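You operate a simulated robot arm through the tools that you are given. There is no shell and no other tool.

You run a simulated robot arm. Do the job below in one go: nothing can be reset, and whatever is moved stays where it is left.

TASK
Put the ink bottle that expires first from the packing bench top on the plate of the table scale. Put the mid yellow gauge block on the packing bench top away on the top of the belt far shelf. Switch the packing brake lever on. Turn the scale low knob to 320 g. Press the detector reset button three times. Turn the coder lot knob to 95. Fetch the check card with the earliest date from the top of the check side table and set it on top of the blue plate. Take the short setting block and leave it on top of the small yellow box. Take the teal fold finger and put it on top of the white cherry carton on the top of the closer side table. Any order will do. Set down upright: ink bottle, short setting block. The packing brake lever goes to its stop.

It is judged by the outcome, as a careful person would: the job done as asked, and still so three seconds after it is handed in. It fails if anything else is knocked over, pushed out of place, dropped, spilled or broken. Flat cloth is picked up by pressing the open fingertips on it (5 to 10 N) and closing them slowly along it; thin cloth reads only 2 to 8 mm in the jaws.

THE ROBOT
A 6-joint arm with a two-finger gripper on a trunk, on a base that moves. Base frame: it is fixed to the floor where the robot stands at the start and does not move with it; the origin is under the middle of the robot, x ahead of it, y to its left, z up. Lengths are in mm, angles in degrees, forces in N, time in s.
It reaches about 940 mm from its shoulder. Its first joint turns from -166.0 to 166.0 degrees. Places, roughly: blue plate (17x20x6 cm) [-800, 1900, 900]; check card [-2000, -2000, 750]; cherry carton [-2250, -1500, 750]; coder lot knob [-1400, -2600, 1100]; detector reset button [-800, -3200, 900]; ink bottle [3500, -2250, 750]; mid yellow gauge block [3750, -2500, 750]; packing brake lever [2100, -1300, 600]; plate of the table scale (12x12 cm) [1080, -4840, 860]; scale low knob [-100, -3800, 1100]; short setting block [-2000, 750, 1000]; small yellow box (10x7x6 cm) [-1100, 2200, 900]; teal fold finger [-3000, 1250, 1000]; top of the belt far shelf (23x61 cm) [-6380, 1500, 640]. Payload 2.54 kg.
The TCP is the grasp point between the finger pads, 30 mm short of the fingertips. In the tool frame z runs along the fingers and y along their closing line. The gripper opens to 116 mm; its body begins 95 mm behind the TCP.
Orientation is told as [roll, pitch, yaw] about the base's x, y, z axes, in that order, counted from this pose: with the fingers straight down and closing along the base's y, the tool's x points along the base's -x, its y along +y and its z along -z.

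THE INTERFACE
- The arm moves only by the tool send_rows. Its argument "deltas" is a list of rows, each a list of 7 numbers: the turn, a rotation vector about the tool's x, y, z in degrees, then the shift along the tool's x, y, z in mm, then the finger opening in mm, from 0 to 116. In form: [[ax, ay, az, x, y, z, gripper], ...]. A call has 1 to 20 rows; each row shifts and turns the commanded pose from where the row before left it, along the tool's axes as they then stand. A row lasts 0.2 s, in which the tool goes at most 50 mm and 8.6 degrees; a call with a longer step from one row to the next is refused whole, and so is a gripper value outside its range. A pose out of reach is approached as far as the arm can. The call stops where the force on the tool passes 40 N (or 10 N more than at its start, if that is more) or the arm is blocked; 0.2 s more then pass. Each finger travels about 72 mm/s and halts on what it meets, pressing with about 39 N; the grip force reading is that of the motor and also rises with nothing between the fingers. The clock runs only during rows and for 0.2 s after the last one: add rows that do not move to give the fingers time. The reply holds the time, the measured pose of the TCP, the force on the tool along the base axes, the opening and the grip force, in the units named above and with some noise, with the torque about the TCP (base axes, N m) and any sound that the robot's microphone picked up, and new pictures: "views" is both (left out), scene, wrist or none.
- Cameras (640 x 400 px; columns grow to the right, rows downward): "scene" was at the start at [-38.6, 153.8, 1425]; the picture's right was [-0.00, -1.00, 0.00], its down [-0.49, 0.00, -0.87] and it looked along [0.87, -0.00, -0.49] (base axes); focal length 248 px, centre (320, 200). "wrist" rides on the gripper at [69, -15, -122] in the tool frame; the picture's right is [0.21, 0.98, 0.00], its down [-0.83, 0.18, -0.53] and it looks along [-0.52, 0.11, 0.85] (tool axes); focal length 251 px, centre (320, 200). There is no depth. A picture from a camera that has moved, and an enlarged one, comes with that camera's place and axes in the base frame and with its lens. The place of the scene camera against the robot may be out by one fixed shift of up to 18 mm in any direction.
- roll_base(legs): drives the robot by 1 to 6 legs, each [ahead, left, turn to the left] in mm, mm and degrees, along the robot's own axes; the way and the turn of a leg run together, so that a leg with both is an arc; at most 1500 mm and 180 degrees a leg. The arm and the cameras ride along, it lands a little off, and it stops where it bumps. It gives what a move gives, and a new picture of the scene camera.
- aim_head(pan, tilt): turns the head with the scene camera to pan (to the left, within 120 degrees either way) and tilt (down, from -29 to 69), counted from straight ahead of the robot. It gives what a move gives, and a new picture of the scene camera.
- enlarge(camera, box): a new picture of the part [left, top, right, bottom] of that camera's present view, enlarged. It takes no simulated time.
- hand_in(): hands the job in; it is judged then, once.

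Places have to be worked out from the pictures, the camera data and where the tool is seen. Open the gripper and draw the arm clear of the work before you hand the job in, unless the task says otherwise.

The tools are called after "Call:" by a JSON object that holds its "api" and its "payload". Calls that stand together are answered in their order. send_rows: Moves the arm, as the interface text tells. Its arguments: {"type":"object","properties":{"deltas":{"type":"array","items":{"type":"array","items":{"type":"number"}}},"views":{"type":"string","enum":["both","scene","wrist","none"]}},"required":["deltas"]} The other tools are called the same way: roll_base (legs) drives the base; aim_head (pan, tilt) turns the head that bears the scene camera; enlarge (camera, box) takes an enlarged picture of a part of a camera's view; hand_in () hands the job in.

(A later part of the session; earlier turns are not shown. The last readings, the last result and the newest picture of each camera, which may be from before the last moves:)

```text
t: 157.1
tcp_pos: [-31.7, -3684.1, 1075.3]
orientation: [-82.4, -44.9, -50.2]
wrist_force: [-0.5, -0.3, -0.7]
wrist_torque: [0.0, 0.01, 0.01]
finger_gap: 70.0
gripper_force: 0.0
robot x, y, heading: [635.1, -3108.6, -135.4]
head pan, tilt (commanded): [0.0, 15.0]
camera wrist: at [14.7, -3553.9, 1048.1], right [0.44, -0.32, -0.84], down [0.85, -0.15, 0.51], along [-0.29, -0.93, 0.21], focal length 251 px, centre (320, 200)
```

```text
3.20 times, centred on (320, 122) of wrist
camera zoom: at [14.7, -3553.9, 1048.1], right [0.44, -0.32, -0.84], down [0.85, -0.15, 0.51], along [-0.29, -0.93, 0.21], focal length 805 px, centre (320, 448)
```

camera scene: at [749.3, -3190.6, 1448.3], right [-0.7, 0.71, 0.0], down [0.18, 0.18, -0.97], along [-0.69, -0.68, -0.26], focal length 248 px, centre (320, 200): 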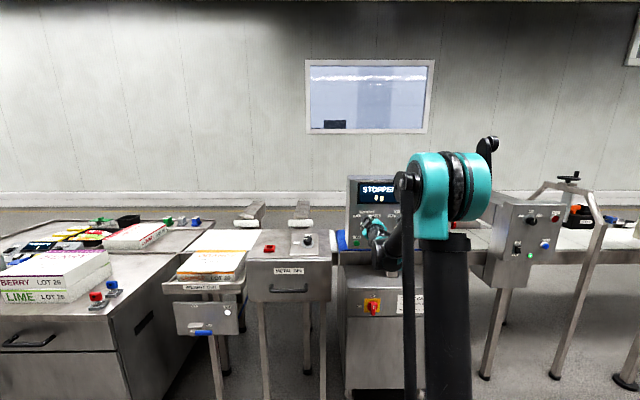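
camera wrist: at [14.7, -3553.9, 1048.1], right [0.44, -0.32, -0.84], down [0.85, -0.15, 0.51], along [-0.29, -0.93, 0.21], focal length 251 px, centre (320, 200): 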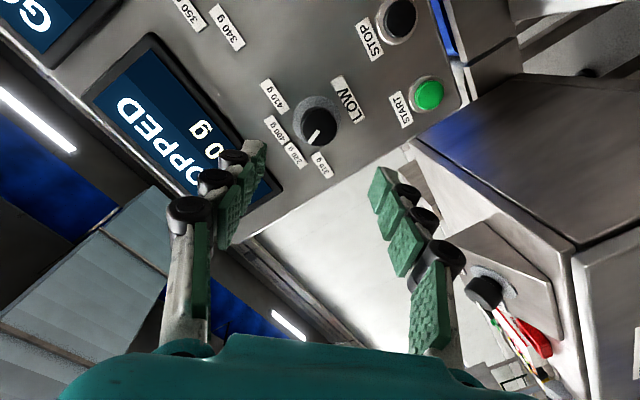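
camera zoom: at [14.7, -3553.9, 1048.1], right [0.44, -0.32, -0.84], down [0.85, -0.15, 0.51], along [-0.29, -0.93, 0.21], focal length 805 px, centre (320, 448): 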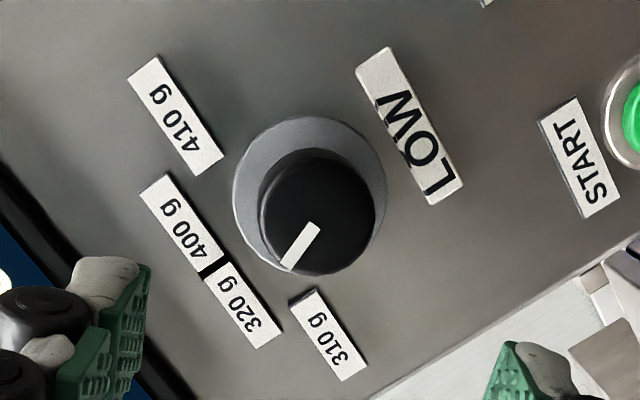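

The pointer now aims at 320 g. I'll confirm from the scene camera too.

Call:
{"api": "enlarge", "payload": {"camera": "scene", "box": [340, 165, 436, 260]}}

```text
4.21 times, centred on (388, 212) of scene
camera zoom: at [749.1, -3191.7, 1448.3], right [-0.7, 0.71, 0.0], down [0.18, 0.18, -0.97], along [-0.69, -0.68, -0.26], focal length 1046 px, centre (34, 147)
```

zoom: 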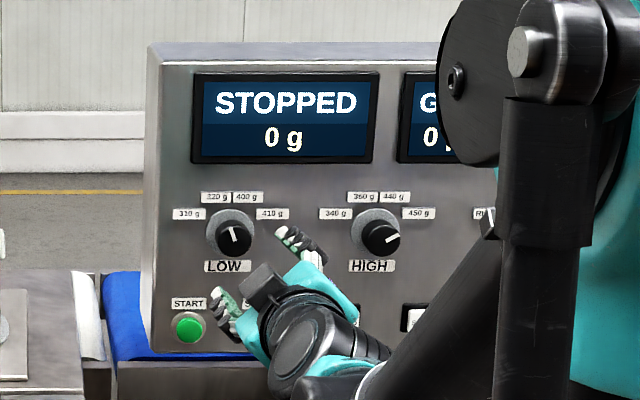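

Confirmed: LOW is at 320 g. I'll retract, undo the wrist roll, back off and slide right to the metal detector.

Call:
{"api": "send_rows", "payload": {"deltas": [[0, 0, 7.5, 0, 0, -40, 80], [0, 0, 7.5, 0, 0, -40, 80], [0, 0, 7.5, 0, 0, -40, 80], [0, 0, 7.5, 0, 0, -40, 80], [0, 0, 7.5, 0, 0, -40, 80], [0, 0, 7.5, 0, 0, -40, 80], [0, 0, 0, 0, 0, -20, 80]], "views": "none"}}

Call:
{"api": "roll_base", "payload": {"legs": [[-250, 0, 0], [0, -900, 0]]}}

Call:
{"api": "aim_head", "payload": {"pan": 0, "tilt": 20}}

```text
t: 158.7
tcp_pos: [150.5, -3499.4, 1100.2]
orientation: [3.0, -84.5, -137.6]
wrist_force: [-0.6, -0.2, -0.4]
wrist_torque: [0.03, 0.01, 0.02]
finger_gap: 80.0
gripper_force: 0.0
robot x, y, heading: [634.3, -3106.8, -135.2]
head pan, tilt (commanded): [0.0, 15.0]
```

```text
t: 164.8
tcp_pos: [-301.7, -2684.3, 1099.9]
orientation: [2.4, -84.5, -137.2]
wrist_force: [-0.3, 0.5, -0.2]
wrist_torque: [-0.04, -0.02, -0.06]
finger_gap: 80.1
gripper_force: 0.1
robot x, y, heading: [179.4, -2291.3, -135.3]
head pan, tilt (commanded): [0.0, 15.0]
camera scene: at [295.7, -2376.6, 1448.3], right [-0.7, 0.71, 0.0], down [0.18, 0.18, -0.97], along [-0.69, -0.68, -0.26], focal length 248 px, centre (320, 200)
```

scene: 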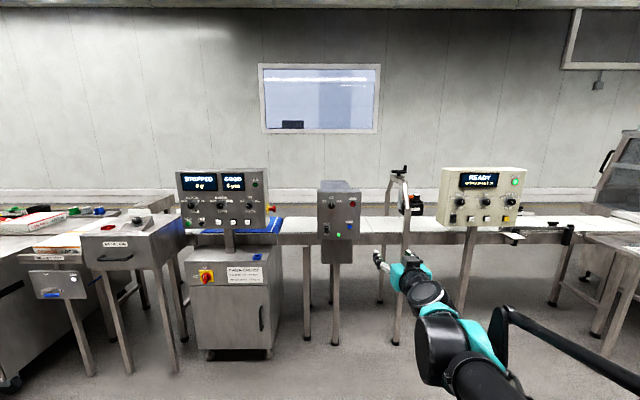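

```text
t: 165.5
tcp_pos: [-302.0, -2683.2, 1101.0]
orientation: [2.2, -84.5, -137.1]
wrist_force: [0.7, 0.1, 0.0]
wrist_torque: [0.02, -0.02, -0.02]
finger_gap: 80.1
gripper_force: 0.0
robot x, y, heading: [176.2, -2294.7, -135.4]
head pan, tilt (commanded): [0.0, 20.0]
camera scene: at [295.9, -2376.4, 1440.2], right [-0.7, 0.71, 0.0], down [0.24, 0.24, -0.94], along [-0.67, -0.66, -0.34], focal length 248 px, centre (320, 200)
```

scene: 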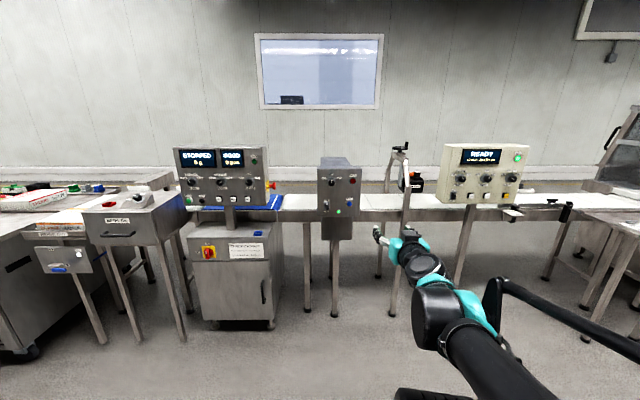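

I can see the detector panel at (338,195) and the coder panel at (483,178). I'll enlarge both.

Call:
{"api": "enlarge", "payload": {"camera": "scene", "box": [306, 150, 370, 240]}}

Call:
{"api": "enlarge", "payload": {"camera": "scene", "box": [430, 130, 542, 215]}}

```text
4.44 times, centred on (338, 195) of scene
camera zoom: at [295.9, -2376.4, 1440.2], right [-0.7, 0.71, 0.0], down [0.24, 0.24, -0.94], along [-0.67, -0.66, -0.34], focal length 1104 px, centre (240, 222)
```

zoom: 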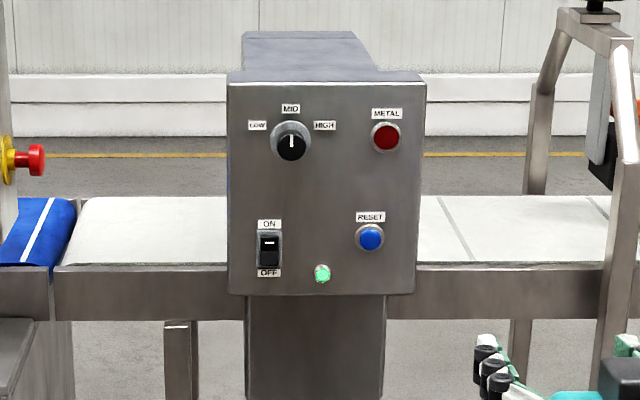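

```text
4.71 times, centred on (486, 172) of scene
camera zoom: at [295.9, -2376.4, 1440.2], right [-0.7, 0.71, 0.0], down [0.24, 0.24, -0.94], along [-0.67, -0.66, -0.34], focal length 1169 px, centre (-461, 329)
```

zoom: 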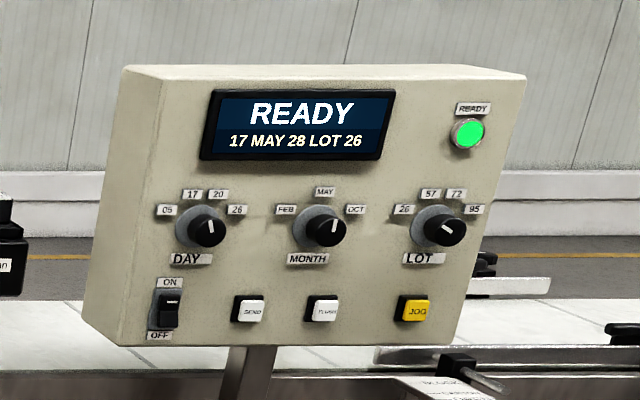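

The RESET button is the blue one at ≈[−840,−3245,900]. The coder LOT knob is at 26 and must go to 95 (three 45° steps clockwise). First the button: I'll drive closer and lower the closed gripper in front of it.

Call:
{"api": "roll_base", "payload": {"legs": [[380, -15, 0.3]]}}

Call:
{"api": "send_rows", "payload": {"deltas": [[0, 0, 0, 35, 0, 0, 40], [0, 0, 0, 35, 0, 0, 0], [0, 0, 0, 35, 0, 0, 0], [0, 0, 0, 35, 0, 0, 0], [0, 0, 0, 0, 0, 0, 0]], "views": "both"}}

```text
t: 167.9
tcp_pos: [-577.4, -2943.3, 1100.3]
orientation: [2.3, -84.5, -136.8]
wrist_force: [0.1, -0.7, -1.1]
wrist_torque: [0.0, -0.02, 0.0]
finger_gap: 80.0
gripper_force: 0.0
robot x, y, heading: [-94.1, -2544.7, -135.0]
head pan, tilt (commanded): [0.0, 20.0]
camera scene: at [18.3, -2631.6, 1440.1], right [-0.71, 0.71, 0.0], down [0.24, 0.24, -0.94], along [-0.66, -0.67, -0.34], focal length 248 px, centre (320, 200)
```

scene: 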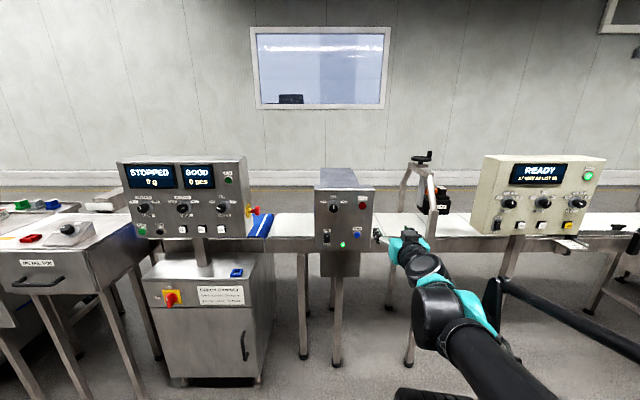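

```text
t: 169.3
tcp_pos: [-601.3, -2957.8, 983.2]
orientation: [2.7, -84.4, -137.2]
wrist_force: [0.8, -0.7, 0.8]
wrist_torque: [-0.02, 0.01, 0.02]
finger_gap: 0.0
gripper_force: 28.2
out of reach, approached as far as the arm can: row 4
robot x, y, heading: [-96.1, -2545.4, -134.7]
head pan, tilt (commanded): [0.0, 20.0]
stopped in row 5: the arm was blocked; the commanded pose is now the measured one
camera scene: at [18.3, -2631.6, 1440.1], right [-0.71, 0.71, 0.0], down [0.24, 0.24, -0.94], along [-0.66, -0.67, -0.34], focal length 248 px, centre (320, 200)
camera wrist: at [-522.3, -2856.7, 926.6], right [0.71, -0.67, -0.21], down [0.44, 0.2, 0.87], along [-0.54, -0.72, 0.44], focal length 251 px, centre (320, 200)
```

scene: 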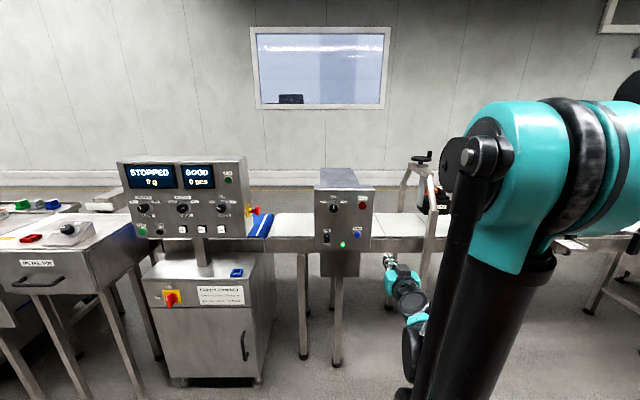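
wrist: 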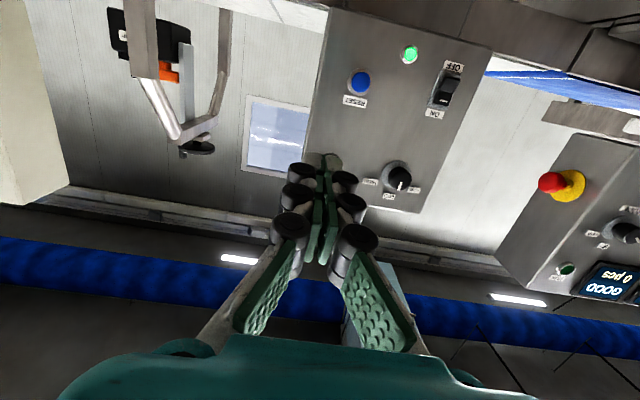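

The arm is too folded to go straight down here. The RESET button triangulates to about [−781,−3229,925]; I'll extend forward first, then lower and re-measure.

Call:
{"api": "send_rows", "payload": {"deltas": [[0, 0, 0, 0, 13, 40, 0], [0, 0, 0, 0, 13, 40, 0], [0, 0, 0, 3, 13, 40, 0], [0, 0, 0, 8, 13, 35, 0], [0, 0, 0, 10, 13, 20, 0], [0, 0, 0, 10, 0, 0, 0]], "views": "both"}}

```text
t: 170.7
tcp_pos: [-674.3, -3127.3, 940.5]
orientation: [2.4, -84.2, -136.7]
wrist_force: [0.0, 0.1, 0.2]
wrist_torque: [-0.01, 0.02, 0.0]
finger_gap: 0.0
gripper_force: 28.4
out of reach, approached as far as the arm can: row 6
robot x, y, heading: [-96.0, -2552.5, -134.7]
head pan, tilt (commanded): [0.0, 20.0]
camera scene: at [18.4, -2631.6, 1440.1], right [-0.71, 0.71, 0.0], down [0.24, 0.24, -0.94], along [-0.66, -0.67, -0.34], focal length 248 px, centre (320, 200)
camera wrist: at [-595.6, -3025.2, 883.0], right [0.71, -0.67, -0.21], down [0.44, 0.2, 0.88], along [-0.55, -0.72, 0.43], focal length 251 px, centre (320, 200)
```

scene: 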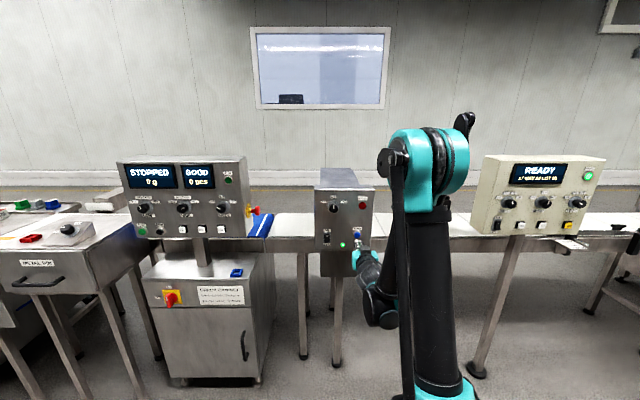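
wrist: 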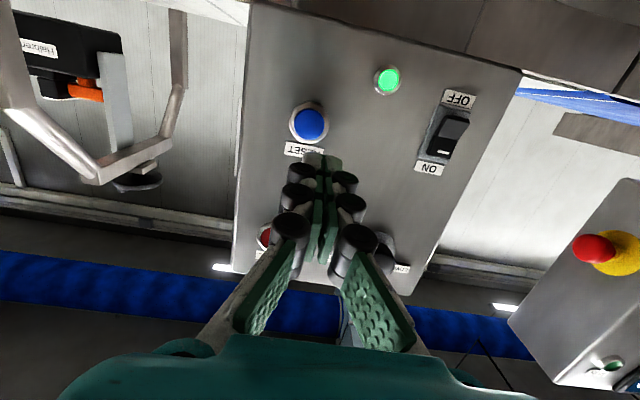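

The button is at u≈1725, n≈−2826, z≈926, and the tip's path leads right onto it after a 9 mm side shift. I'll advance to ~14 mm short.

Call:
{"api": "send_rows", "payload": {"deltas": [[0, 0, 0, 0, -5, 35, 0], [0, 0, 0, 0, -4.5, 35, 0], [0, 0, 0, 0, 0, 25, 0], [0, 0, 0, 0, 0, 0, 0]], "views": "both"}}

Call:
{"api": "enlarge", "payload": {"camera": "scene", "box": [310, 160, 390, 280]}}

```text
t: 171.7
tcp_pos: [-743.6, -3182.7, 933.4]
orientation: [2.5, -84.5, -136.8]
wrist_force: [18.5, 19.6, 14.2]
wrist_torque: [-0.38, 0.37, -0.04]
finger_gap: 6.0
gripper_force: 28.3
robot x, y, heading: [-97.8, -2541.7, -134.9]
head pan, tilt (commanded): [0.0, 20.0]
heard: click
stopped in row 4: the force on the tool passed its limit at 181 N (the readings are from after the stop); the commanded pose is now the measured one
camera scene: at [20.5, -2629.4, 1440.1], right [-0.71, 0.71, 0.0], down [0.24, 0.24, -0.94], along [-0.66, -0.67, -0.34], focal length 248 px, centre (320, 200)
camera wrist: at [-664.6, -3081.2, 875.5], right [0.71, -0.67, -0.21], down [0.44, 0.2, 0.87], along [-0.54, -0.72, 0.44], focal length 251 px, centre (320, 200)
```

scene: 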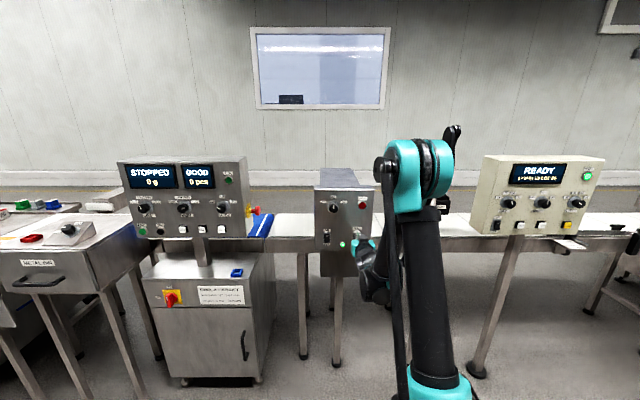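
wrist: 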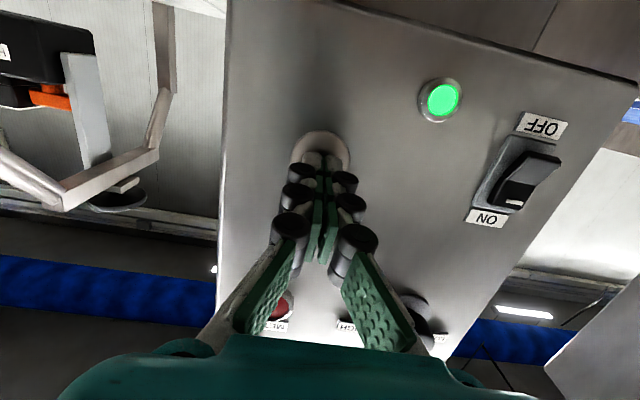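

```text
3.33 times, centred on (350, 220) of scene
camera zoom: at [20.5, -2629.4, 1440.1], right [-0.71, 0.71, 0.0], down [0.24, 0.24, -0.94], along [-0.66, -0.67, -0.34], focal length 828 px, centre (220, 133)
```

zoom: 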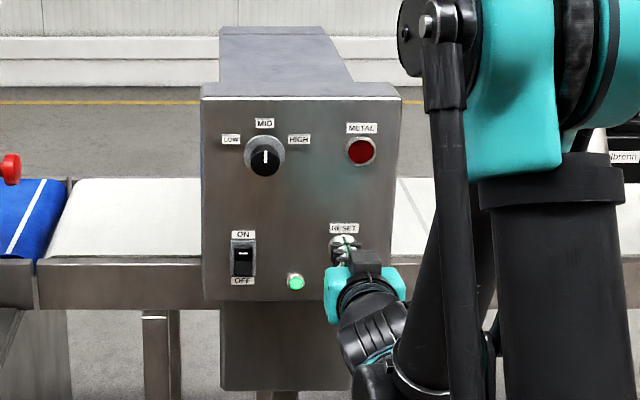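

It reached the button sooner than estimated: one click was heard (press 1). I'll back off gently and look.

Call:
{"api": "send_rows", "payload": {"deltas": [[0, 0, 0, 0, 0, -8, 0], [0, 0, 0, 0, 0, -10, 0], [0, 0, 0, 0, 0, -12, 0], [0, 0, 0, 0, 0, 0, 0]], "views": "wrist"}}

```text
t: 172.7
tcp_pos: [-723.5, -3164.0, 933.5]
orientation: [2.4, -84.4, -136.8]
wrist_force: [-0.2, -0.6, -0.3]
wrist_torque: [-0.03, 0.0, 0.01]
finger_gap: 0.0
gripper_force: 28.3
robot x, y, heading: [-95.1, -2547.9, -135.0]
head pan, tilt (commanded): [0.0, 20.0]
camera wrist: at [-645.5, -3062.1, 877.0], right [0.71, -0.67, -0.21], down [0.44, 0.2, 0.87], along [-0.54, -0.72, 0.44], focal length 251 px, centre (320, 200)
```

wrist: 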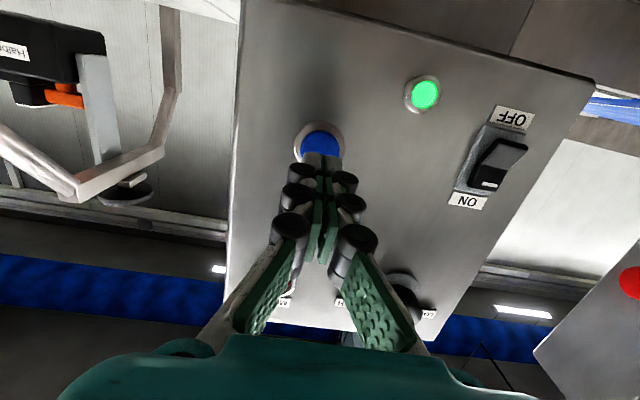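

Press 2: I'll advance in small steps until the click.

Call:
{"api": "send_rows", "payload": {"deltas": [[0, 0, 0, 0, 0, 5, 0], [0, 0, 0, 0, 0, 5, 0], [0, 0, 0, 0, 0, 4, 0], [0, 0, 0, 0, 0, 3, 0], [0, 0, 0, 0, 0, 3, 0], [0, 0, 0, 0, 0, 2, 0], [0, 0, 0, 0, 0, 2, 0], [0, 0, 0, 0, 0, 2, 0]], "views": "none"}}

```text
t: 174.4
tcp_pos: [-741.4, -3181.0, 933.1]
orientation: [2.4, -84.3, -136.9]
wrist_force: [10.3, 14.3, 3.9]
wrist_torque: [-0.11, 0.13, -0.06]
finger_gap: 5.9
gripper_force: 28.4
robot x, y, heading: [-95.6, -2544.6, -134.9]
head pan, tilt (commanded): [0.0, 20.0]
heard: click
```

Second click heard with a gentle ~18 N. I'll back off fully, then press a third time.

Call:
{"api": "send_rows", "payload": {"deltas": [[0, 0, 0, 0, 0, -10, 0], [0, 0, 0, 0, 0, -12, 0], [0, 0, 0, 0, 0, -5, 0], [0, 0, 0, 0, 0, 0, 0]], "views": "wrist"}}

Call:
{"api": "send_rows", "payload": {"deltas": [[0, 0, 0, 0, 0, 5, 0], [0, 0, 0, 0, 0, 5, 0], [0, 0, 0, 0, 0, 4, 0], [0, 0, 0, 0, 0, 3, 0], [0, 0, 0, 0, 0, 3, 0], [0, 0, 0, 0, 0, 2, 0], [0, 0, 0, 0, 0, 2, 0], [0, 0, 0, 0, 0, 2, 0]], "views": "none"}}

```text
t: 175.4
tcp_pos: [-723.4, -3163.2, 935.0]
orientation: [2.3, -84.4, -136.8]
wrist_force: [-0.1, 0.3, 0.4]
wrist_torque: [-0.01, -0.03, 0.01]
finger_gap: 0.3
gripper_force: 28.8
robot x, y, heading: [-94.6, -2546.3, -135.0]
head pan, tilt (commanded): [0.0, 20.0]
camera wrist: at [-644.6, -3061.5, 876.9], right [0.71, -0.67, -0.21], down [0.44, 0.2, 0.87], along [-0.54, -0.72, 0.44], focal length 251 px, centre (320, 200)
```

wrist: 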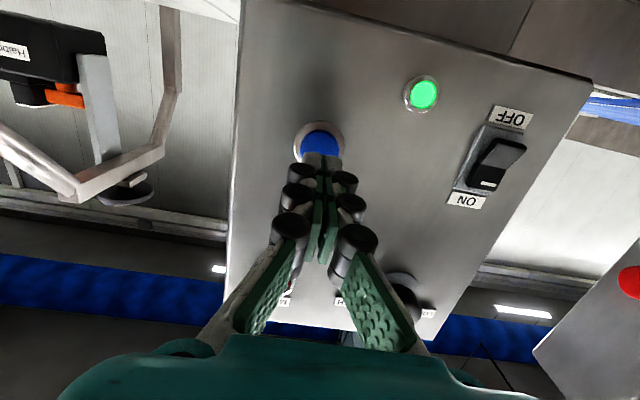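

```text
t: 177.2
tcp_pos: [-741.0, -3180.3, 932.3]
orientation: [2.3, -84.5, -136.9]
wrist_force: [8.5, 8.5, 2.0]
wrist_torque: [-0.06, 0.08, 0.0]
finger_gap: 5.7
gripper_force: 28.9
robot x, y, heading: [-96.3, -2548.1, -134.7]
head pan, tilt (commanded): [0.0, 20.0]
heard: click
```

Third click heard. I'll retract upward and back, then slide right to the coder panel.

Call:
{"api": "send_rows", "payload": {"deltas": [[0, 0, 0, 0, 0, -25, 0], [0, 0, 0, -15, 0, -40, 40], [0, 0, 0, -30, 0, -35, 80], [0, 0, 0, -35, 0, -30, 80], [0, 0, 0, -35, 0, -30, 80], [0, 0, 0, -35, 0, -30, 80], [0, 0, 0, -20, 0, -40, 80], [0, 0, 0, 0, 0, -45, 80]], "views": "none"}}

Call:
{"api": "roll_base", "payload": {"legs": [[-150, 0, 0], [0, -870, 0]]}}

Call:
{"api": "aim_head", "payload": {"pan": 0, "tilt": 20}}

```text
t: 179.1
tcp_pos: [-562.1, -2997.9, 1129.0]
orientation: [2.5, -84.5, -137.0]
wrist_force: [-0.2, -0.3, -0.7]
wrist_torque: [0.01, 0.01, 0.01]
finger_gap: 79.9
gripper_force: 0.1
robot x, y, heading: [-98.5, -2549.2, -135.0]
head pan, tilt (commanded): [0.0, 20.0]
```

```text
t: 184.6
tcp_pos: [-1073.4, -2277.2, 1128.5]
orientation: [2.5, -84.5, -136.7]
wrist_force: [0.1, -0.3, -0.3]
wrist_torque: [-0.03, -0.02, 0.01]
finger_gap: 80.0
gripper_force: 0.1
robot x, y, heading: [-608.6, -1829.6, -134.8]
head pan, tilt (commanded): [0.0, 20.0]
camera scene: at [-493.8, -1909.5, 1440.1], right [-0.71, 0.7, 0.0], down [0.24, 0.24, -0.94], along [-0.66, -0.67, -0.34], focal length 248 px, centre (320, 200)
```

scene: 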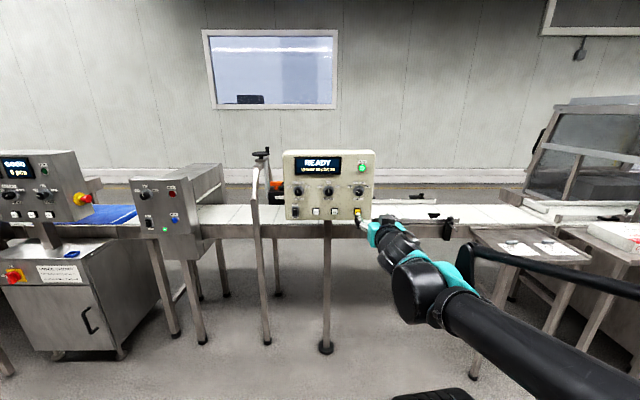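

```text
t: 185.2
tcp_pos: [-1074.9, -2277.5, 1129.4]
orientation: [2.5, -84.4, -136.7]
wrist_force: [-0.5, -1.2, -0.2]
wrist_torque: [0.0, 0.03, 0.02]
finger_gap: 80.1
gripper_force: 0.0
robot x, y, heading: [-608.4, -1827.4, -134.9]
head pan, tilt (commanded): [0.0, 20.0]
camera scene: at [-493.8, -1909.5, 1440.1], right [-0.71, 0.7, 0.0], down [0.24, 0.24, -0.94], along [-0.66, -0.67, -0.34], focal length 248 px, centre (320, 200)
```

scene: 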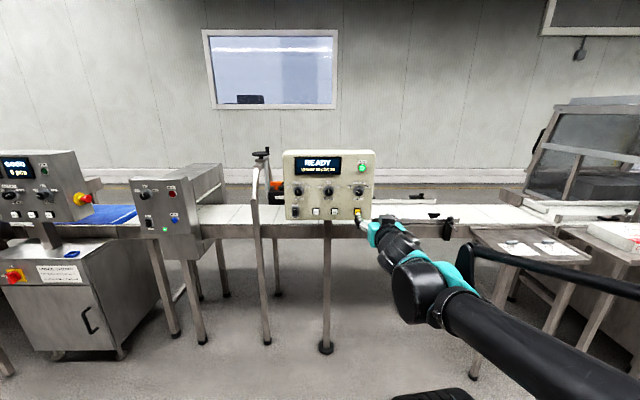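

The coder panel is ahead; I'll take the wrist view and an enlargement of the LOT knob.

Call:
{"api": "enlarge", "payload": {"camera": "scene", "box": [276, 140, 388, 230]}}

Call:
{"api": "enlarge", "payload": {"camera": "wrist", "box": [0, 0, 640, 400]}}

```text
4.44 times, centred on (332, 185) of scene
camera zoom: at [-493.8, -1909.5, 1440.1], right [-0.71, 0.7, 0.0], down [0.24, 0.24, -0.94], along [-0.66, -0.67, -0.34], focal length 1104 px, centre (267, 267)
```

zoom: 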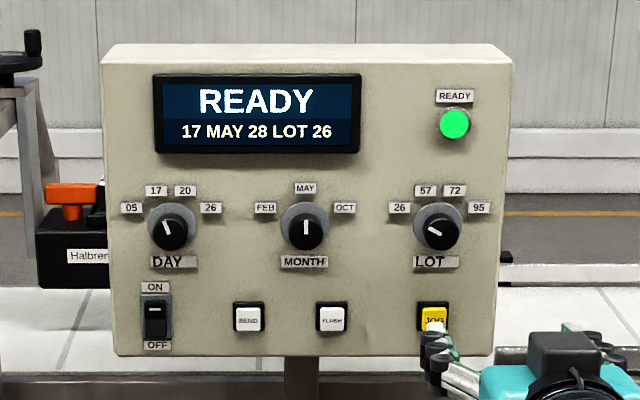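

```text
1.00 times, centred on (320, 200) of wrist (not enlarged: the box is as wide or as high as the picture)
camera zoom: at [-995.4, -2175.8, 1071.4], right [0.71, -0.67, -0.21], down [0.44, 0.2, 0.87], along [-0.54, -0.72, 0.44], focal length 251 px, centre (320, 200)
```

zoom: 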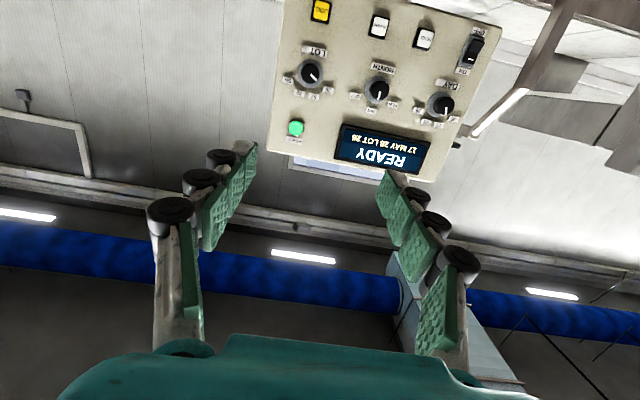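

LOT is at 26 now; the knob sits near u≈834, n≈−2790, z≈1074. I'll drive a little closer and bring the gripper to a pre-grasp pose.

Call:
{"api": "roll_base", "payload": {"legs": [[80, 30, 0]]}}

Call:
{"api": "send_rows", "payload": {"deltas": [[0, 0, 0, 8, -9, 40, 80], [0, 0, 0, 8, -9, 40, 80], [0, 0, 0, 6, -9, 40, 80], [0, 0, 0, 6, -9, 40, 80], [0, 0, 0, 0, 0, 0, 70]], "views": "wrist"}}

```text
t: 186.3
tcp_pos: [-1109.2, -2355.6, 1129.6]
orientation: [2.3, -84.5, -136.7]
wrist_force: [0.1, 0.3, -0.6]
wrist_torque: [-0.02, 0.04, -0.01]
finger_gap: 79.9
gripper_force: 0.1
robot x, y, heading: [-644.1, -1909.0, -135.0]
head pan, tilt (commanded): [0.0, 20.0]
camera scene: at [-528.9, -1987.8, 1440.1], right [-0.71, 0.7, 0.0], down [0.24, 0.24, -0.94], along [-0.66, -0.67, -0.34], focal length 248 px, centre (320, 200)
```

scene: 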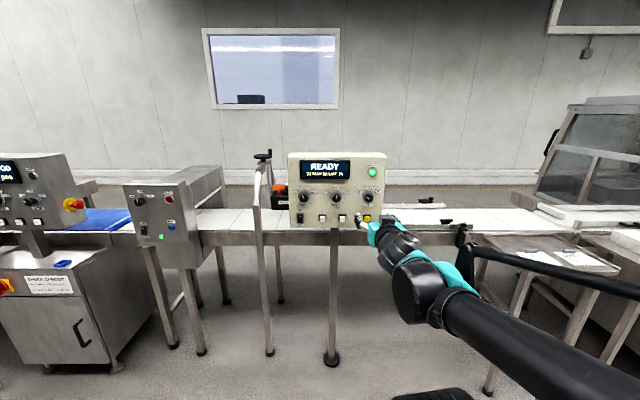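

```text
t: 187.5
tcp_pos: [-1243.6, -2443.2, 1084.0]
orientation: [2.4, -84.4, -136.6]
wrist_force: [-0.2, -0.1, 0.0]
wrist_torque: [0.0, 0.0, -0.02]
finger_gap: 70.0
gripper_force: 0.1
robot x, y, heading: [-644.5, -1904.6, -134.6]
head pan, tilt (commanded): [0.0, 20.0]
camera wrist: at [-1164.9, -2341.2, 1026.4], right [0.71, -0.67, -0.21], down [0.44, 0.2, 0.87], along [-0.54, -0.72, 0.44], focal length 251 px, centre (320, 200)
```

wrist: 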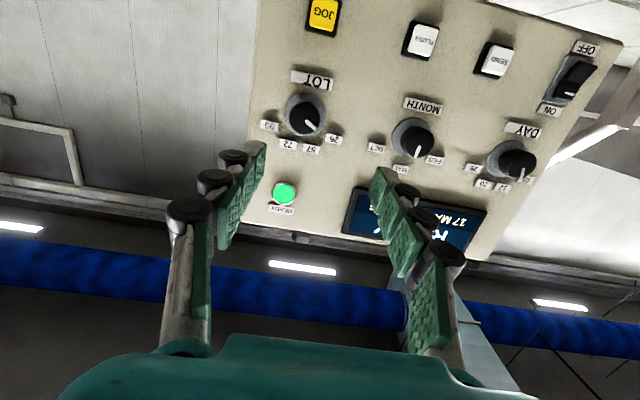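

The LOT knob is at u≈832, z≈1074. I'll align laterally and pre-rotate the wrist −67° while approaching, so the 135° turn stays within range.

Call:
{"api": "send_rows", "payload": {"deltas": [[0, 0, 0, -5, -16, 0, 70], [0, 0, -7.5, 0, 0, 10, 70], [0, 0, -7.5, 0, 0, 10, 70], [0, 0, -7.5, 0, 0, 10, 70], [0, 0, -7.5, 0, 0, 10, 70], [0, 0, -7.5, 0, 0, 10, 70], [0, 0, -7.5, 0, 0, 10, 70], [0, 0, -7.5, 0, 0, 10, 70], [0, 0, -7.5, 0, 0, 10, 70], [0, 0, -7.0, 0, 0, 10, 70], [0, 0, 0, 0, 0, 0, 70]], "views": "both"}}

```text
t: 189.9
tcp_pos: [-1318.6, -2495.6, 1081.7]
orientation: [-83.9, -23.0, -46.7]
wrist_force: [-0.2, -1.0, 0.4]
wrist_torque: [0.01, 0.02, 0.0]
finger_gap: 69.8
gripper_force: 0.0
robot x, y, heading: [-643.9, -1908.5, -134.9]
head pan, tilt (commanded): [0.0, 20.0]
camera scene: at [-528.9, -1987.9, 1440.1], right [-0.71, 0.7, 0.0], down [0.24, 0.24, -0.94], along [-0.66, -0.67, -0.34], focal length 248 px, centre (320, 200)
camera wrist: at [-1282.5, -2360.2, 1079.4], right [0.2, -0.06, -0.98], down [0.95, -0.21, 0.21], along [-0.22, -0.98, 0.02], focal length 251 px, centre (320, 200)
```

scene: 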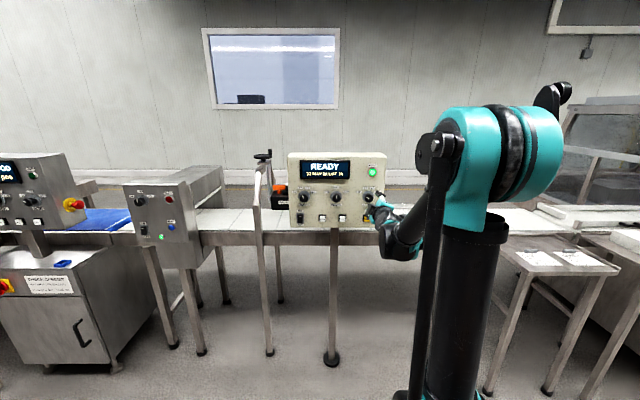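
wrist: 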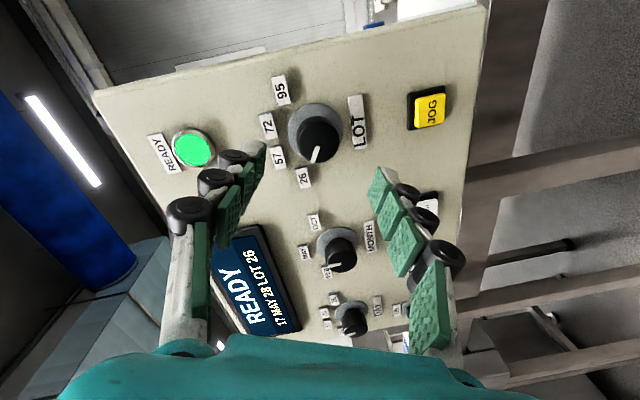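

Aligned with the knob axis. I'll advance 50 mm, then creep until the tips just touch the panel.

Call:
{"api": "send_rows", "payload": {"deltas": [[0, 0, 0, 0, 0, 30, 70], [0, 0, 0, 0, 0, 20, 70], [0, 0, 0, 0, 0, 4, 70], [0, 0, 0, 0, 0, 4, 70], [0, 0, 0, 0, 0, 4, 70], [0, 0, 0, 0, 0, 4, 70], [0, 0, 0, 0, 0, 3, 70], [0, 0, 0, 0, 0, 3, 70], [0, 0, 0, 0, 0, 3, 70]], "views": "wrist"}}

```text
t: 191.9
tcp_pos: [-1370.1, -2550.5, 1073.8]
orientation: [-83.9, -23.1, -46.7]
wrist_force: [-0.8, -0.4, 0.9]
wrist_torque: [0.03, -0.01, -0.01]
finger_gap: 70.0
gripper_force: 0.0
robot x, y, heading: [-645.9, -1906.4, -134.8]
head pan, tilt (commanded): [0.0, 20.0]
camera wrist: at [-1334.4, -2414.0, 1072.1], right [0.2, -0.06, -0.98], down [0.95, -0.21, 0.21], along [-0.22, -0.98, 0.02], focal length 251 px, centre (320, 200)
```

wrist: 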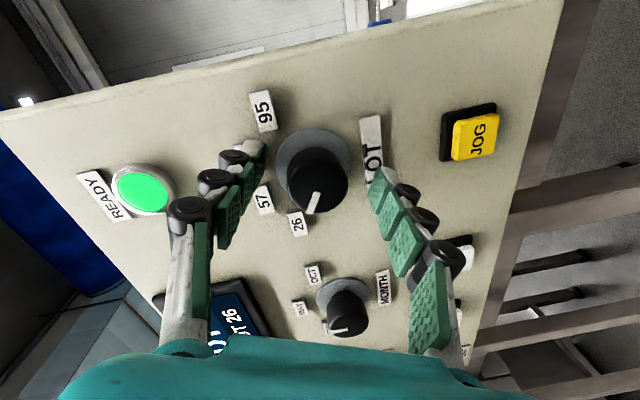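

Knob is between the fingers and still no contact. I'll creep a few more millimetres.

Call:
{"api": "send_rows", "payload": {"deltas": [[0, 0, 0, 0, 0, 3, 70], [0, 0, 0, 0, 0, 3, 70], [0, 0, 0, 0, 0, 3, 70], [0, 0, 0, 0, 0, 2, 70], [0, 0, 0, 0, 0, 2, 70]], "views": "wrist"}}

```text
t: 193.1
tcp_pos: [-1378.2, -2558.4, 1072.9]
orientation: [-83.9, -23.1, -46.7]
wrist_force: [13.3, 16.6, 1.3]
wrist_torque: [-0.08, -0.11, 0.16]
finger_gap: 85.7
gripper_force: 9.7
robot x, y, heading: [-644.5, -1905.6, -134.9]
head pan, tilt (commanded): [0.0, 20.0]
camera wrist: at [-1343.1, -2422.6, 1070.7], right [0.2, -0.06, -0.98], down [0.95, -0.21, 0.21], along [-0.22, -0.98, 0.02], focal length 251 px, centre (320, 200)
```

wrist: 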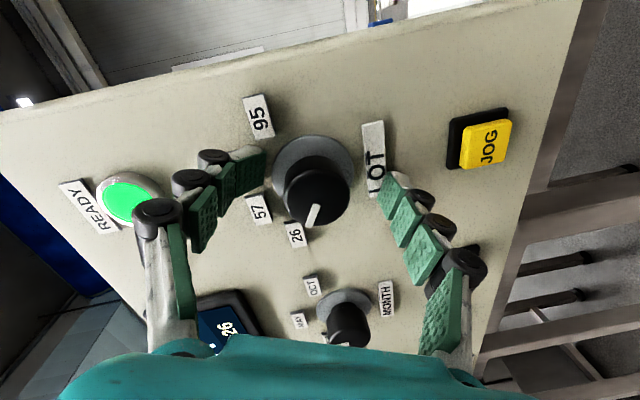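

The tips touched the panel and flexed slightly. I'll back off 9 mm and close on the knob.

Call:
{"api": "send_rows", "payload": {"deltas": [[0, 0, 0, 0, 0, -9, 70], [0, 0, 0, 0, 0, 0, 60], [0, 0, 0, 0, 0, 0, 50], [0, 0, 0, 0, 0, 0, 40], [0, 0, 0, 0, 0, 0, 30], [0, 0, 0, 0, 0, 0, 25], [0, 0, 0, 0, 0, 0, 25]], "views": "wrist"}}

```text
t: 194.7
tcp_pos: [-1371.7, -2550.8, 1076.6]
orientation: [-84.1, -23.1, -46.7]
wrist_force: [9.9, 12.1, 18.6]
wrist_torque: [-0.62, 0.75, 0.25]
finger_gap: 36.3
gripper_force: 7.5
robot x, y, heading: [-646.6, -1903.7, -134.6]
head pan, tilt (commanded): [0.0, 20.0]
stopped in row 7: the force on the tool passed its limit at 40 N (the readings are from after the stop); the commanded pose is now the measured one
camera wrist: at [-1336.3, -2414.7, 1073.2], right [0.2, -0.07, -0.98], down [0.95, -0.21, 0.21], along [-0.22, -0.97, 0.02], focal length 251 px, centre (320, 200)
```

wrist: 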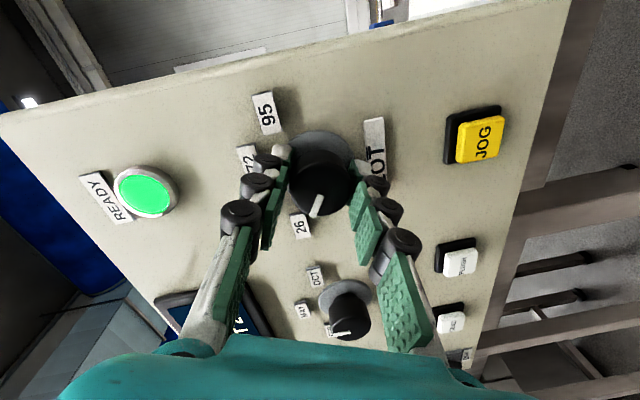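

The grip is slightly off-centre (upward force). I'll nudge 3 mm up and 2 mm out, and close again.

Call:
{"api": "send_rows", "payload": {"deltas": [[0, 0, 0, 0, -3, -2, 45], [0, 0, 0, 0, 0, 0, 40], [0, 0, 0, 0, 0, 0, 34], [0, 0, 0, 0, 0, 0, 30], [0, 0, 0, 0, 0, 0, 26]], "views": "none"}}

```text
t: 195.9
tcp_pos: [-1372.5, -2550.9, 1076.3]
orientation: [-84.0, -23.1, -46.7]
wrist_force: [9.9, 2.9, -13.7]
wrist_torque: [-0.11, 0.05, -0.03]
finger_gap: 36.7
gripper_force: 7.2
robot x, y, heading: [-643.9, -1901.3, -134.8]
head pan, tilt (commanded): [0.0, 20.0]
```

Nearly balanced. I'll centre by 1.5 mm and tighten the grip before turning.

Call:
{"api": "send_rows", "payload": {"deltas": [[0, 0, 0, 0, 1.5, 0, 20], [0, 0, 0, 0, 0, 0, 15], [0, 0, 0, 0, 0, 0, 15]], "views": "wrist"}}

```text
t: 196.7
tcp_pos: [-1372.4, -2550.1, 1075.3]
orientation: [-84.0, -23.1, -46.7]
wrist_force: [7.8, -2.3, 2.3]
wrist_torque: [-0.57, 0.6, -0.2]
finger_gap: 35.1
gripper_force: 45.3
robot x, y, heading: [-643.6, -1905.6, -134.6]
head pan, tilt (commanded): [0.0, 20.0]
camera wrist: at [-1336.3, -2414.4, 1073.7], right [0.2, -0.06, -0.98], down [0.95, -0.21, 0.21], along [-0.22, -0.98, 0.02], focal length 251 px, centre (320, 200)
```

wrist: 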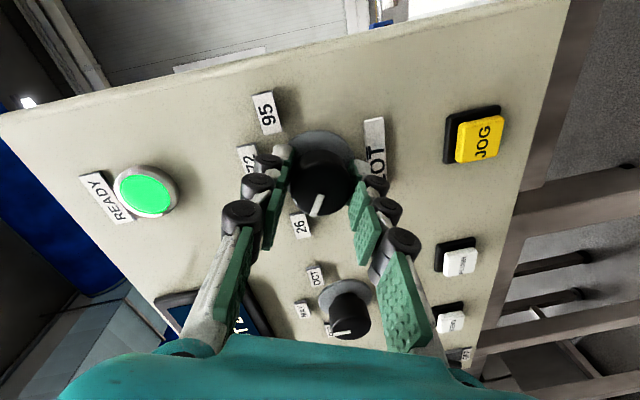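

Good centred grip. I'll turn clockwise 67.5° first and check.

Call:
{"api": "send_rows", "payload": {"deltas": [[0, 0, 7.5, 0, 0, 0, 15], [0, 0, 7.5, 0, 0, 0, 15], [0, 0, 7.5, 0, 0, 0, 15], [0, 0, 7.5, 0, 0, 0, 15], [0, 0, 7.5, 0, 0, 0, 15], [0, 0, 7.5, 0, 0, 0, 15], [0, 0, 7.5, 0, 0, 0, 15], [0, 0, 7.5, 0, 0, 0, 15], [0, 0, 7.5, 0, 0, 0, 15]], "views": "wrist"}}

```text
t: 198.7
tcp_pos: [-1370.7, -2549.9, 1075.1]
orientation: [8.6, -84.3, -142.8]
wrist_force: [22.1, 4.1, -11.4]
wrist_torque: [0.15, -0.17, 0.26]
finger_gap: 34.1
gripper_force: 45.4
robot x, y, heading: [-645.8, -1902.9, -134.7]
head pan, tilt (commanded): [0.0, 20.0]
camera wrist: at [-1291.9, -2449.2, 1017.5], right [0.72, -0.67, -0.2], down [0.44, 0.2, 0.88], along [-0.55, -0.71, 0.44], focal length 251 px, centre (320, 200)
```

wrist: 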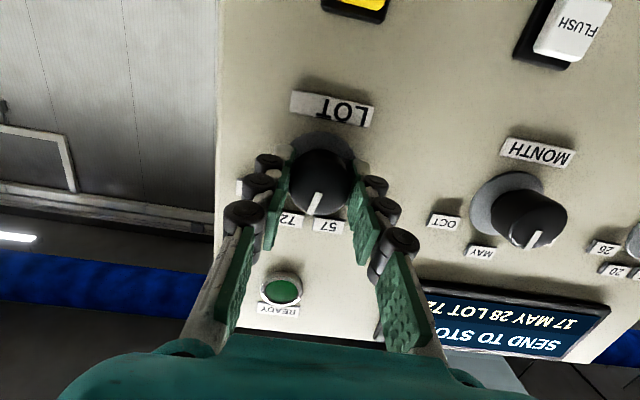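

The display already shows LOT 72. I'll turn the remaining 67.5° clockwise to 95.

Call:
{"api": "send_rows", "payload": {"deltas": [[0, 0, 7.5, 0, 0, 0, 15], [0, 0, 7.5, 0, 0, 0, 15], [0, 0, 7.5, 0, 0, 0, 15], [0, 0, 7.5, 0, 0, 0, 15], [0, 0, 7.5, 0, 0, 0, 15], [0, 0, 7.5, 0, 0, 0, 15], [0, 0, 7.5, 0, 0, 0, 15], [0, 0, 7.5, 0, 0, 0, 15], [0, 0, 7.5, 0, 0, 0, 15]], "views": "both"}}

Call:
{"api": "enlarge", "payload": {"camera": "scene", "box": [276, 140, 400, 235]}}

```text
t: 200.7
tcp_pos: [-1373.0, -2550.4, 1076.9]
orientation: [84.2, -21.6, 137.7]
wrist_force: [16.0, -8.0, 12.4]
wrist_torque: [-0.2, 0.73, 0.58]
finger_gap: 35.7
gripper_force: 44.8
robot x, y, heading: [-645.6, -1906.3, -134.6]
head pan, tilt (commanded): [0.0, 20.0]
camera scene: at [-527.6, -1987.7, 1440.0], right [-0.71, 0.7, 0.0], down [0.24, 0.24, -0.94], along [-0.66, -0.67, -0.34], focal length 248 px, centre (320, 200)
camera wrist: at [-1243.0, -2501.9, 1048.2], right [0.35, -0.45, 0.82], down [-0.16, 0.84, 0.52], along [-0.92, -0.31, 0.22], focal length 251 px, centre (320, 200)
```

scene: 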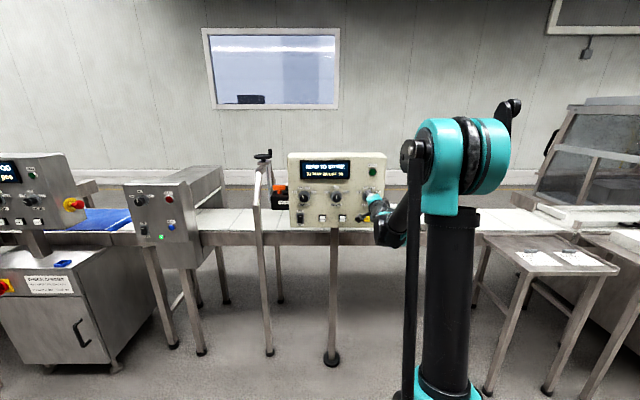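
wrist: 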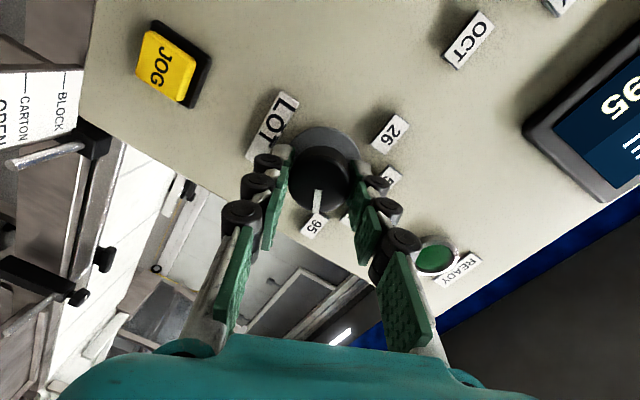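

```text
4.21 times, centred on (338, 188) of scene
camera zoom: at [-527.6, -1987.7, 1440.0], right [-0.71, 0.7, 0.0], down [0.24, 0.24, -0.94], along [-0.66, -0.67, -0.34], focal length 1046 px, centre (244, 253)
```

zoom: 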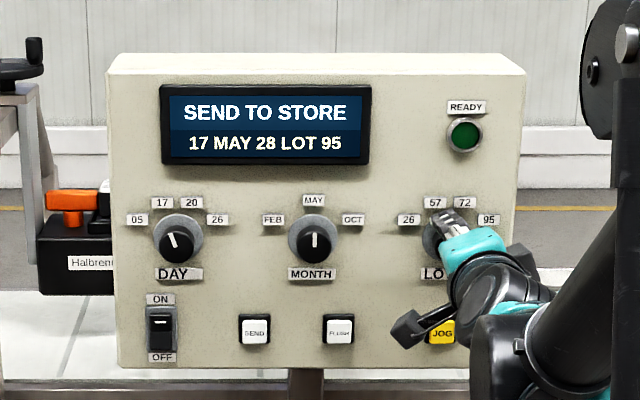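

The display shows LOT 95. I'll release, back straight off and unroll the wrist.

Call:
{"api": "send_rows", "payload": {"deltas": [[0, 0, 0, 0, 0, 0, 45], [0, 0, 0, 0, 0, 0, 60], [0, 0, 0, 0, 0, 0, 70], [0, 0, 0, 0, 0, -25, 70], [0, 0, 0, 0, 0, -40, 70], [0, 0, -7.5, 0, 0, -40, 70], [0, 0, -7.5, 0, 0, -40, 70], [0, 0, -7.5, 0, 0, -40, 70], [0, 0, -7.5, 0, 0, -40, 70], [0, 0, -7.5, 0, 0, -40, 70], [0, 0, -7.5, 0, 0, -20, 70], [0, 0, -7.5, 0, 0, 0, 70], [0, 0, -7.5, 0, 0, 0, 70], [0, 0, -7.5, 0, 0, 0, 70]], "views": "both"}}

Call:
{"api": "enlarge", "payload": {"camera": "scene", "box": [276, 140, 400, 235]}}

```text
t: 203.7
tcp_pos: [-1174.5, -2347.5, 1104.0]
orientation: [6.5, -84.4, -140.7]
wrist_force: [0.0, -0.2, -1.4]
wrist_torque: [0.01, -0.01, 0.01]
finger_gap: 70.1
gripper_force: 0.0
robot x, y, heading: [-646.3, -1906.2, -134.9]
head pan, tilt (commanded): [0.0, 20.0]
camera scene: at [-528.7, -1987.6, 1440.1], right [-0.71, 0.7, 0.0], down [0.24, 0.24, -0.94], along [-0.66, -0.67, -0.34], focal length 248 px, centre (320, 200)
camera wrist: at [-1095.0, -2246.0, 1045.5], right [0.71, -0.67, -0.2], down [0.44, 0.2, 0.88], along [-0.55, -0.71, 0.44], focal length 251 px, centre (320, 200)
```

scene: 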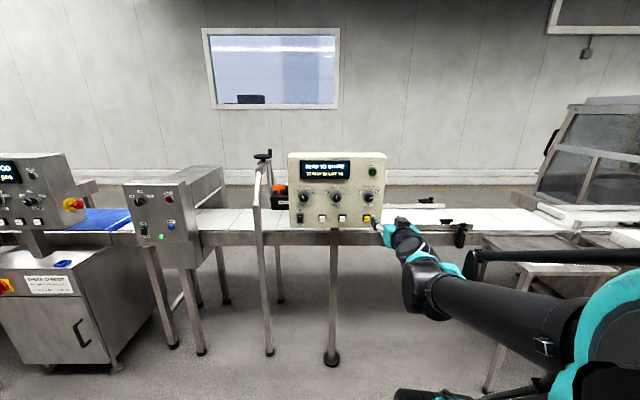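
wrist: 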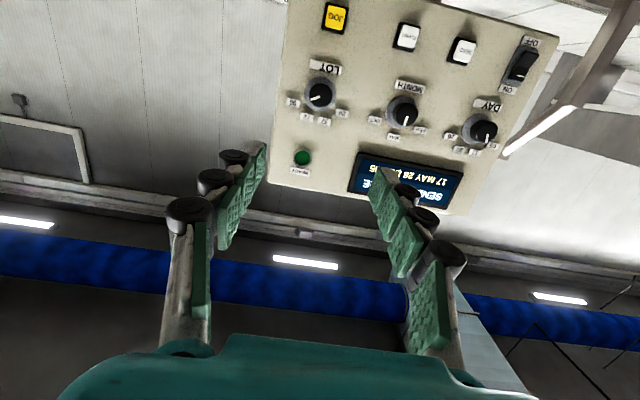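

```text
4.21 times, centred on (338, 188) of scene
camera zoom: at [-528.7, -1987.6, 1440.1], right [-0.71, 0.7, 0.0], down [0.24, 0.24, -0.94], along [-0.66, -0.67, -0.34], focal length 1046 px, centre (244, 253)
```

zoom: 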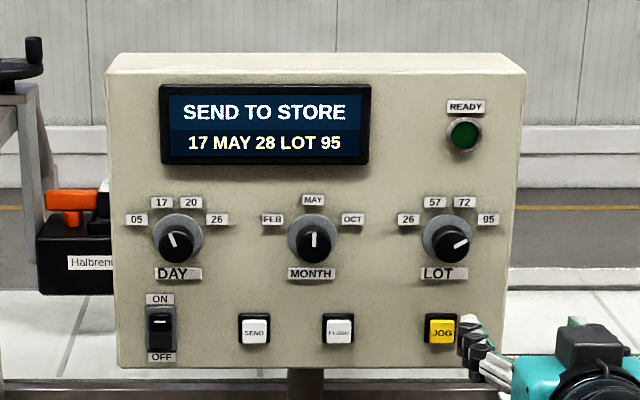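

LOT is set to 95. Next the check cards: I'll point the fingers down, retract, and slide right to the check side table.

Call:
{"api": "send_rows", "payload": {"deltas": [[0, 7.7, 0, -25, 0, 0, 80], [0, 7.7, 0, -25, 0, 0, 80], [0, 7.7, 0, -25, 0, 0, 80], [0, 7.7, 0, -15, 0, 0, 80], [0, 7.7, 0, 0, 0, 0, 80], [0, 7.7, 0, 0, 0, 0, 80], [0, 7.7, 0, 0, 0, 0, 80], [0, 7.7, 0, 0, 0, 0, 80], [0, 7.7, 0, 0, 0, 0, 80], [0, 7.7, 0, 0, 0, 0, 80], [0, 7.4, 0, 0, 0, 0, 80]], "views": "none"}}

Call:
{"api": "roll_base", "payload": {"legs": [[0, -780, 0]]}}

Call:
{"api": "aim_head", "payload": {"pan": 0, "tilt": 30}}

Call:
{"api": "enlarge", "payload": {"camera": "wrist", "box": [0, 0, 640, 400]}}

```text
t: 206.1
tcp_pos: [-1191.5, -2362.7, 1189.6]
orientation: [0.7, 0.1, -134.4]
wrist_force: [0.1, 0.9, 0.0]
wrist_torque: [-0.02, 0.06, 0.05]
finger_gap: 79.7
gripper_force: 0.2
robot x, y, heading: [-643.3, -1906.7, -134.8]
head pan, tilt (commanded): [0.0, 20.0]
```

```text
t: 210.3
tcp_pos: [-1740.2, -1823.2, 1188.1]
orientation: [0.6, 0.1, -134.1]
wrist_force: [-0.3, -0.7, 1.4]
wrist_torque: [0.04, 0.01, 0.05]
finger_gap: 80.0
gripper_force: 0.2
robot x, y, heading: [-1199.2, -1365.1, -134.5]
head pan, tilt (commanded): [0.0, 20.0]
camera scene: at [-1078.7, -1443.6, 1440.1], right [-0.71, 0.7, 0.0], down [0.24, 0.24, -0.94], along [-0.66, -0.67, -0.34], focal length 248 px, centre (320, 200)
```

scene: 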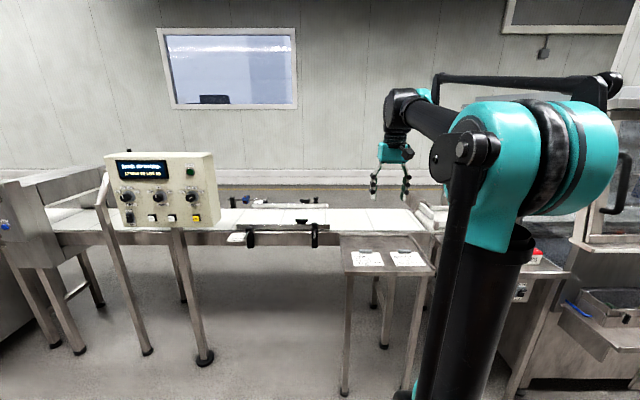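

```text
t: 211.0
tcp_pos: [-1740.2, -1824.4, 1188.5]
orientation: [0.7, 0.1, -134.1]
wrist_force: [-0.6, -0.4, -0.4]
wrist_torque: [0.01, 0.0, 0.01]
finger_gap: 80.0
gripper_force: 0.0
robot x, y, heading: [-1193.6, -1358.7, -134.5]
head pan, tilt (commanded): [0.0, 30.0]
camera scene: at [-1076.9, -1441.7, 1424.1], right [-0.71, 0.7, 0.0], down [0.35, 0.36, -0.87], along [-0.61, -0.62, -0.5], focal length 248 px, centre (320, 200)
```

scene: 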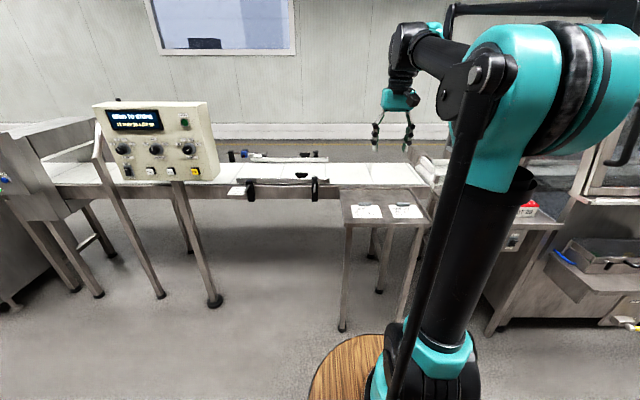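

```text
1.00 times, centred on (320, 200) of wrist (not enlarged: the box is as wide or as high as the picture)
camera zoom: at [-1704.2, -1762.2, 1309.8], right [0.85, -0.53, 0.01], down [-0.45, -0.71, 0.54], along [-0.27, -0.46, -0.84], focal length 251 px, centre (320, 200)
```

zoom: 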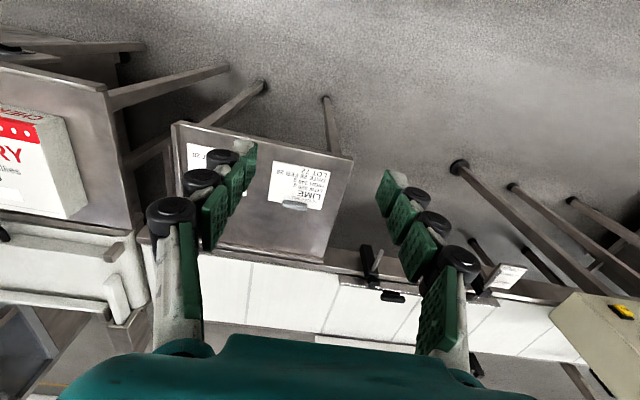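

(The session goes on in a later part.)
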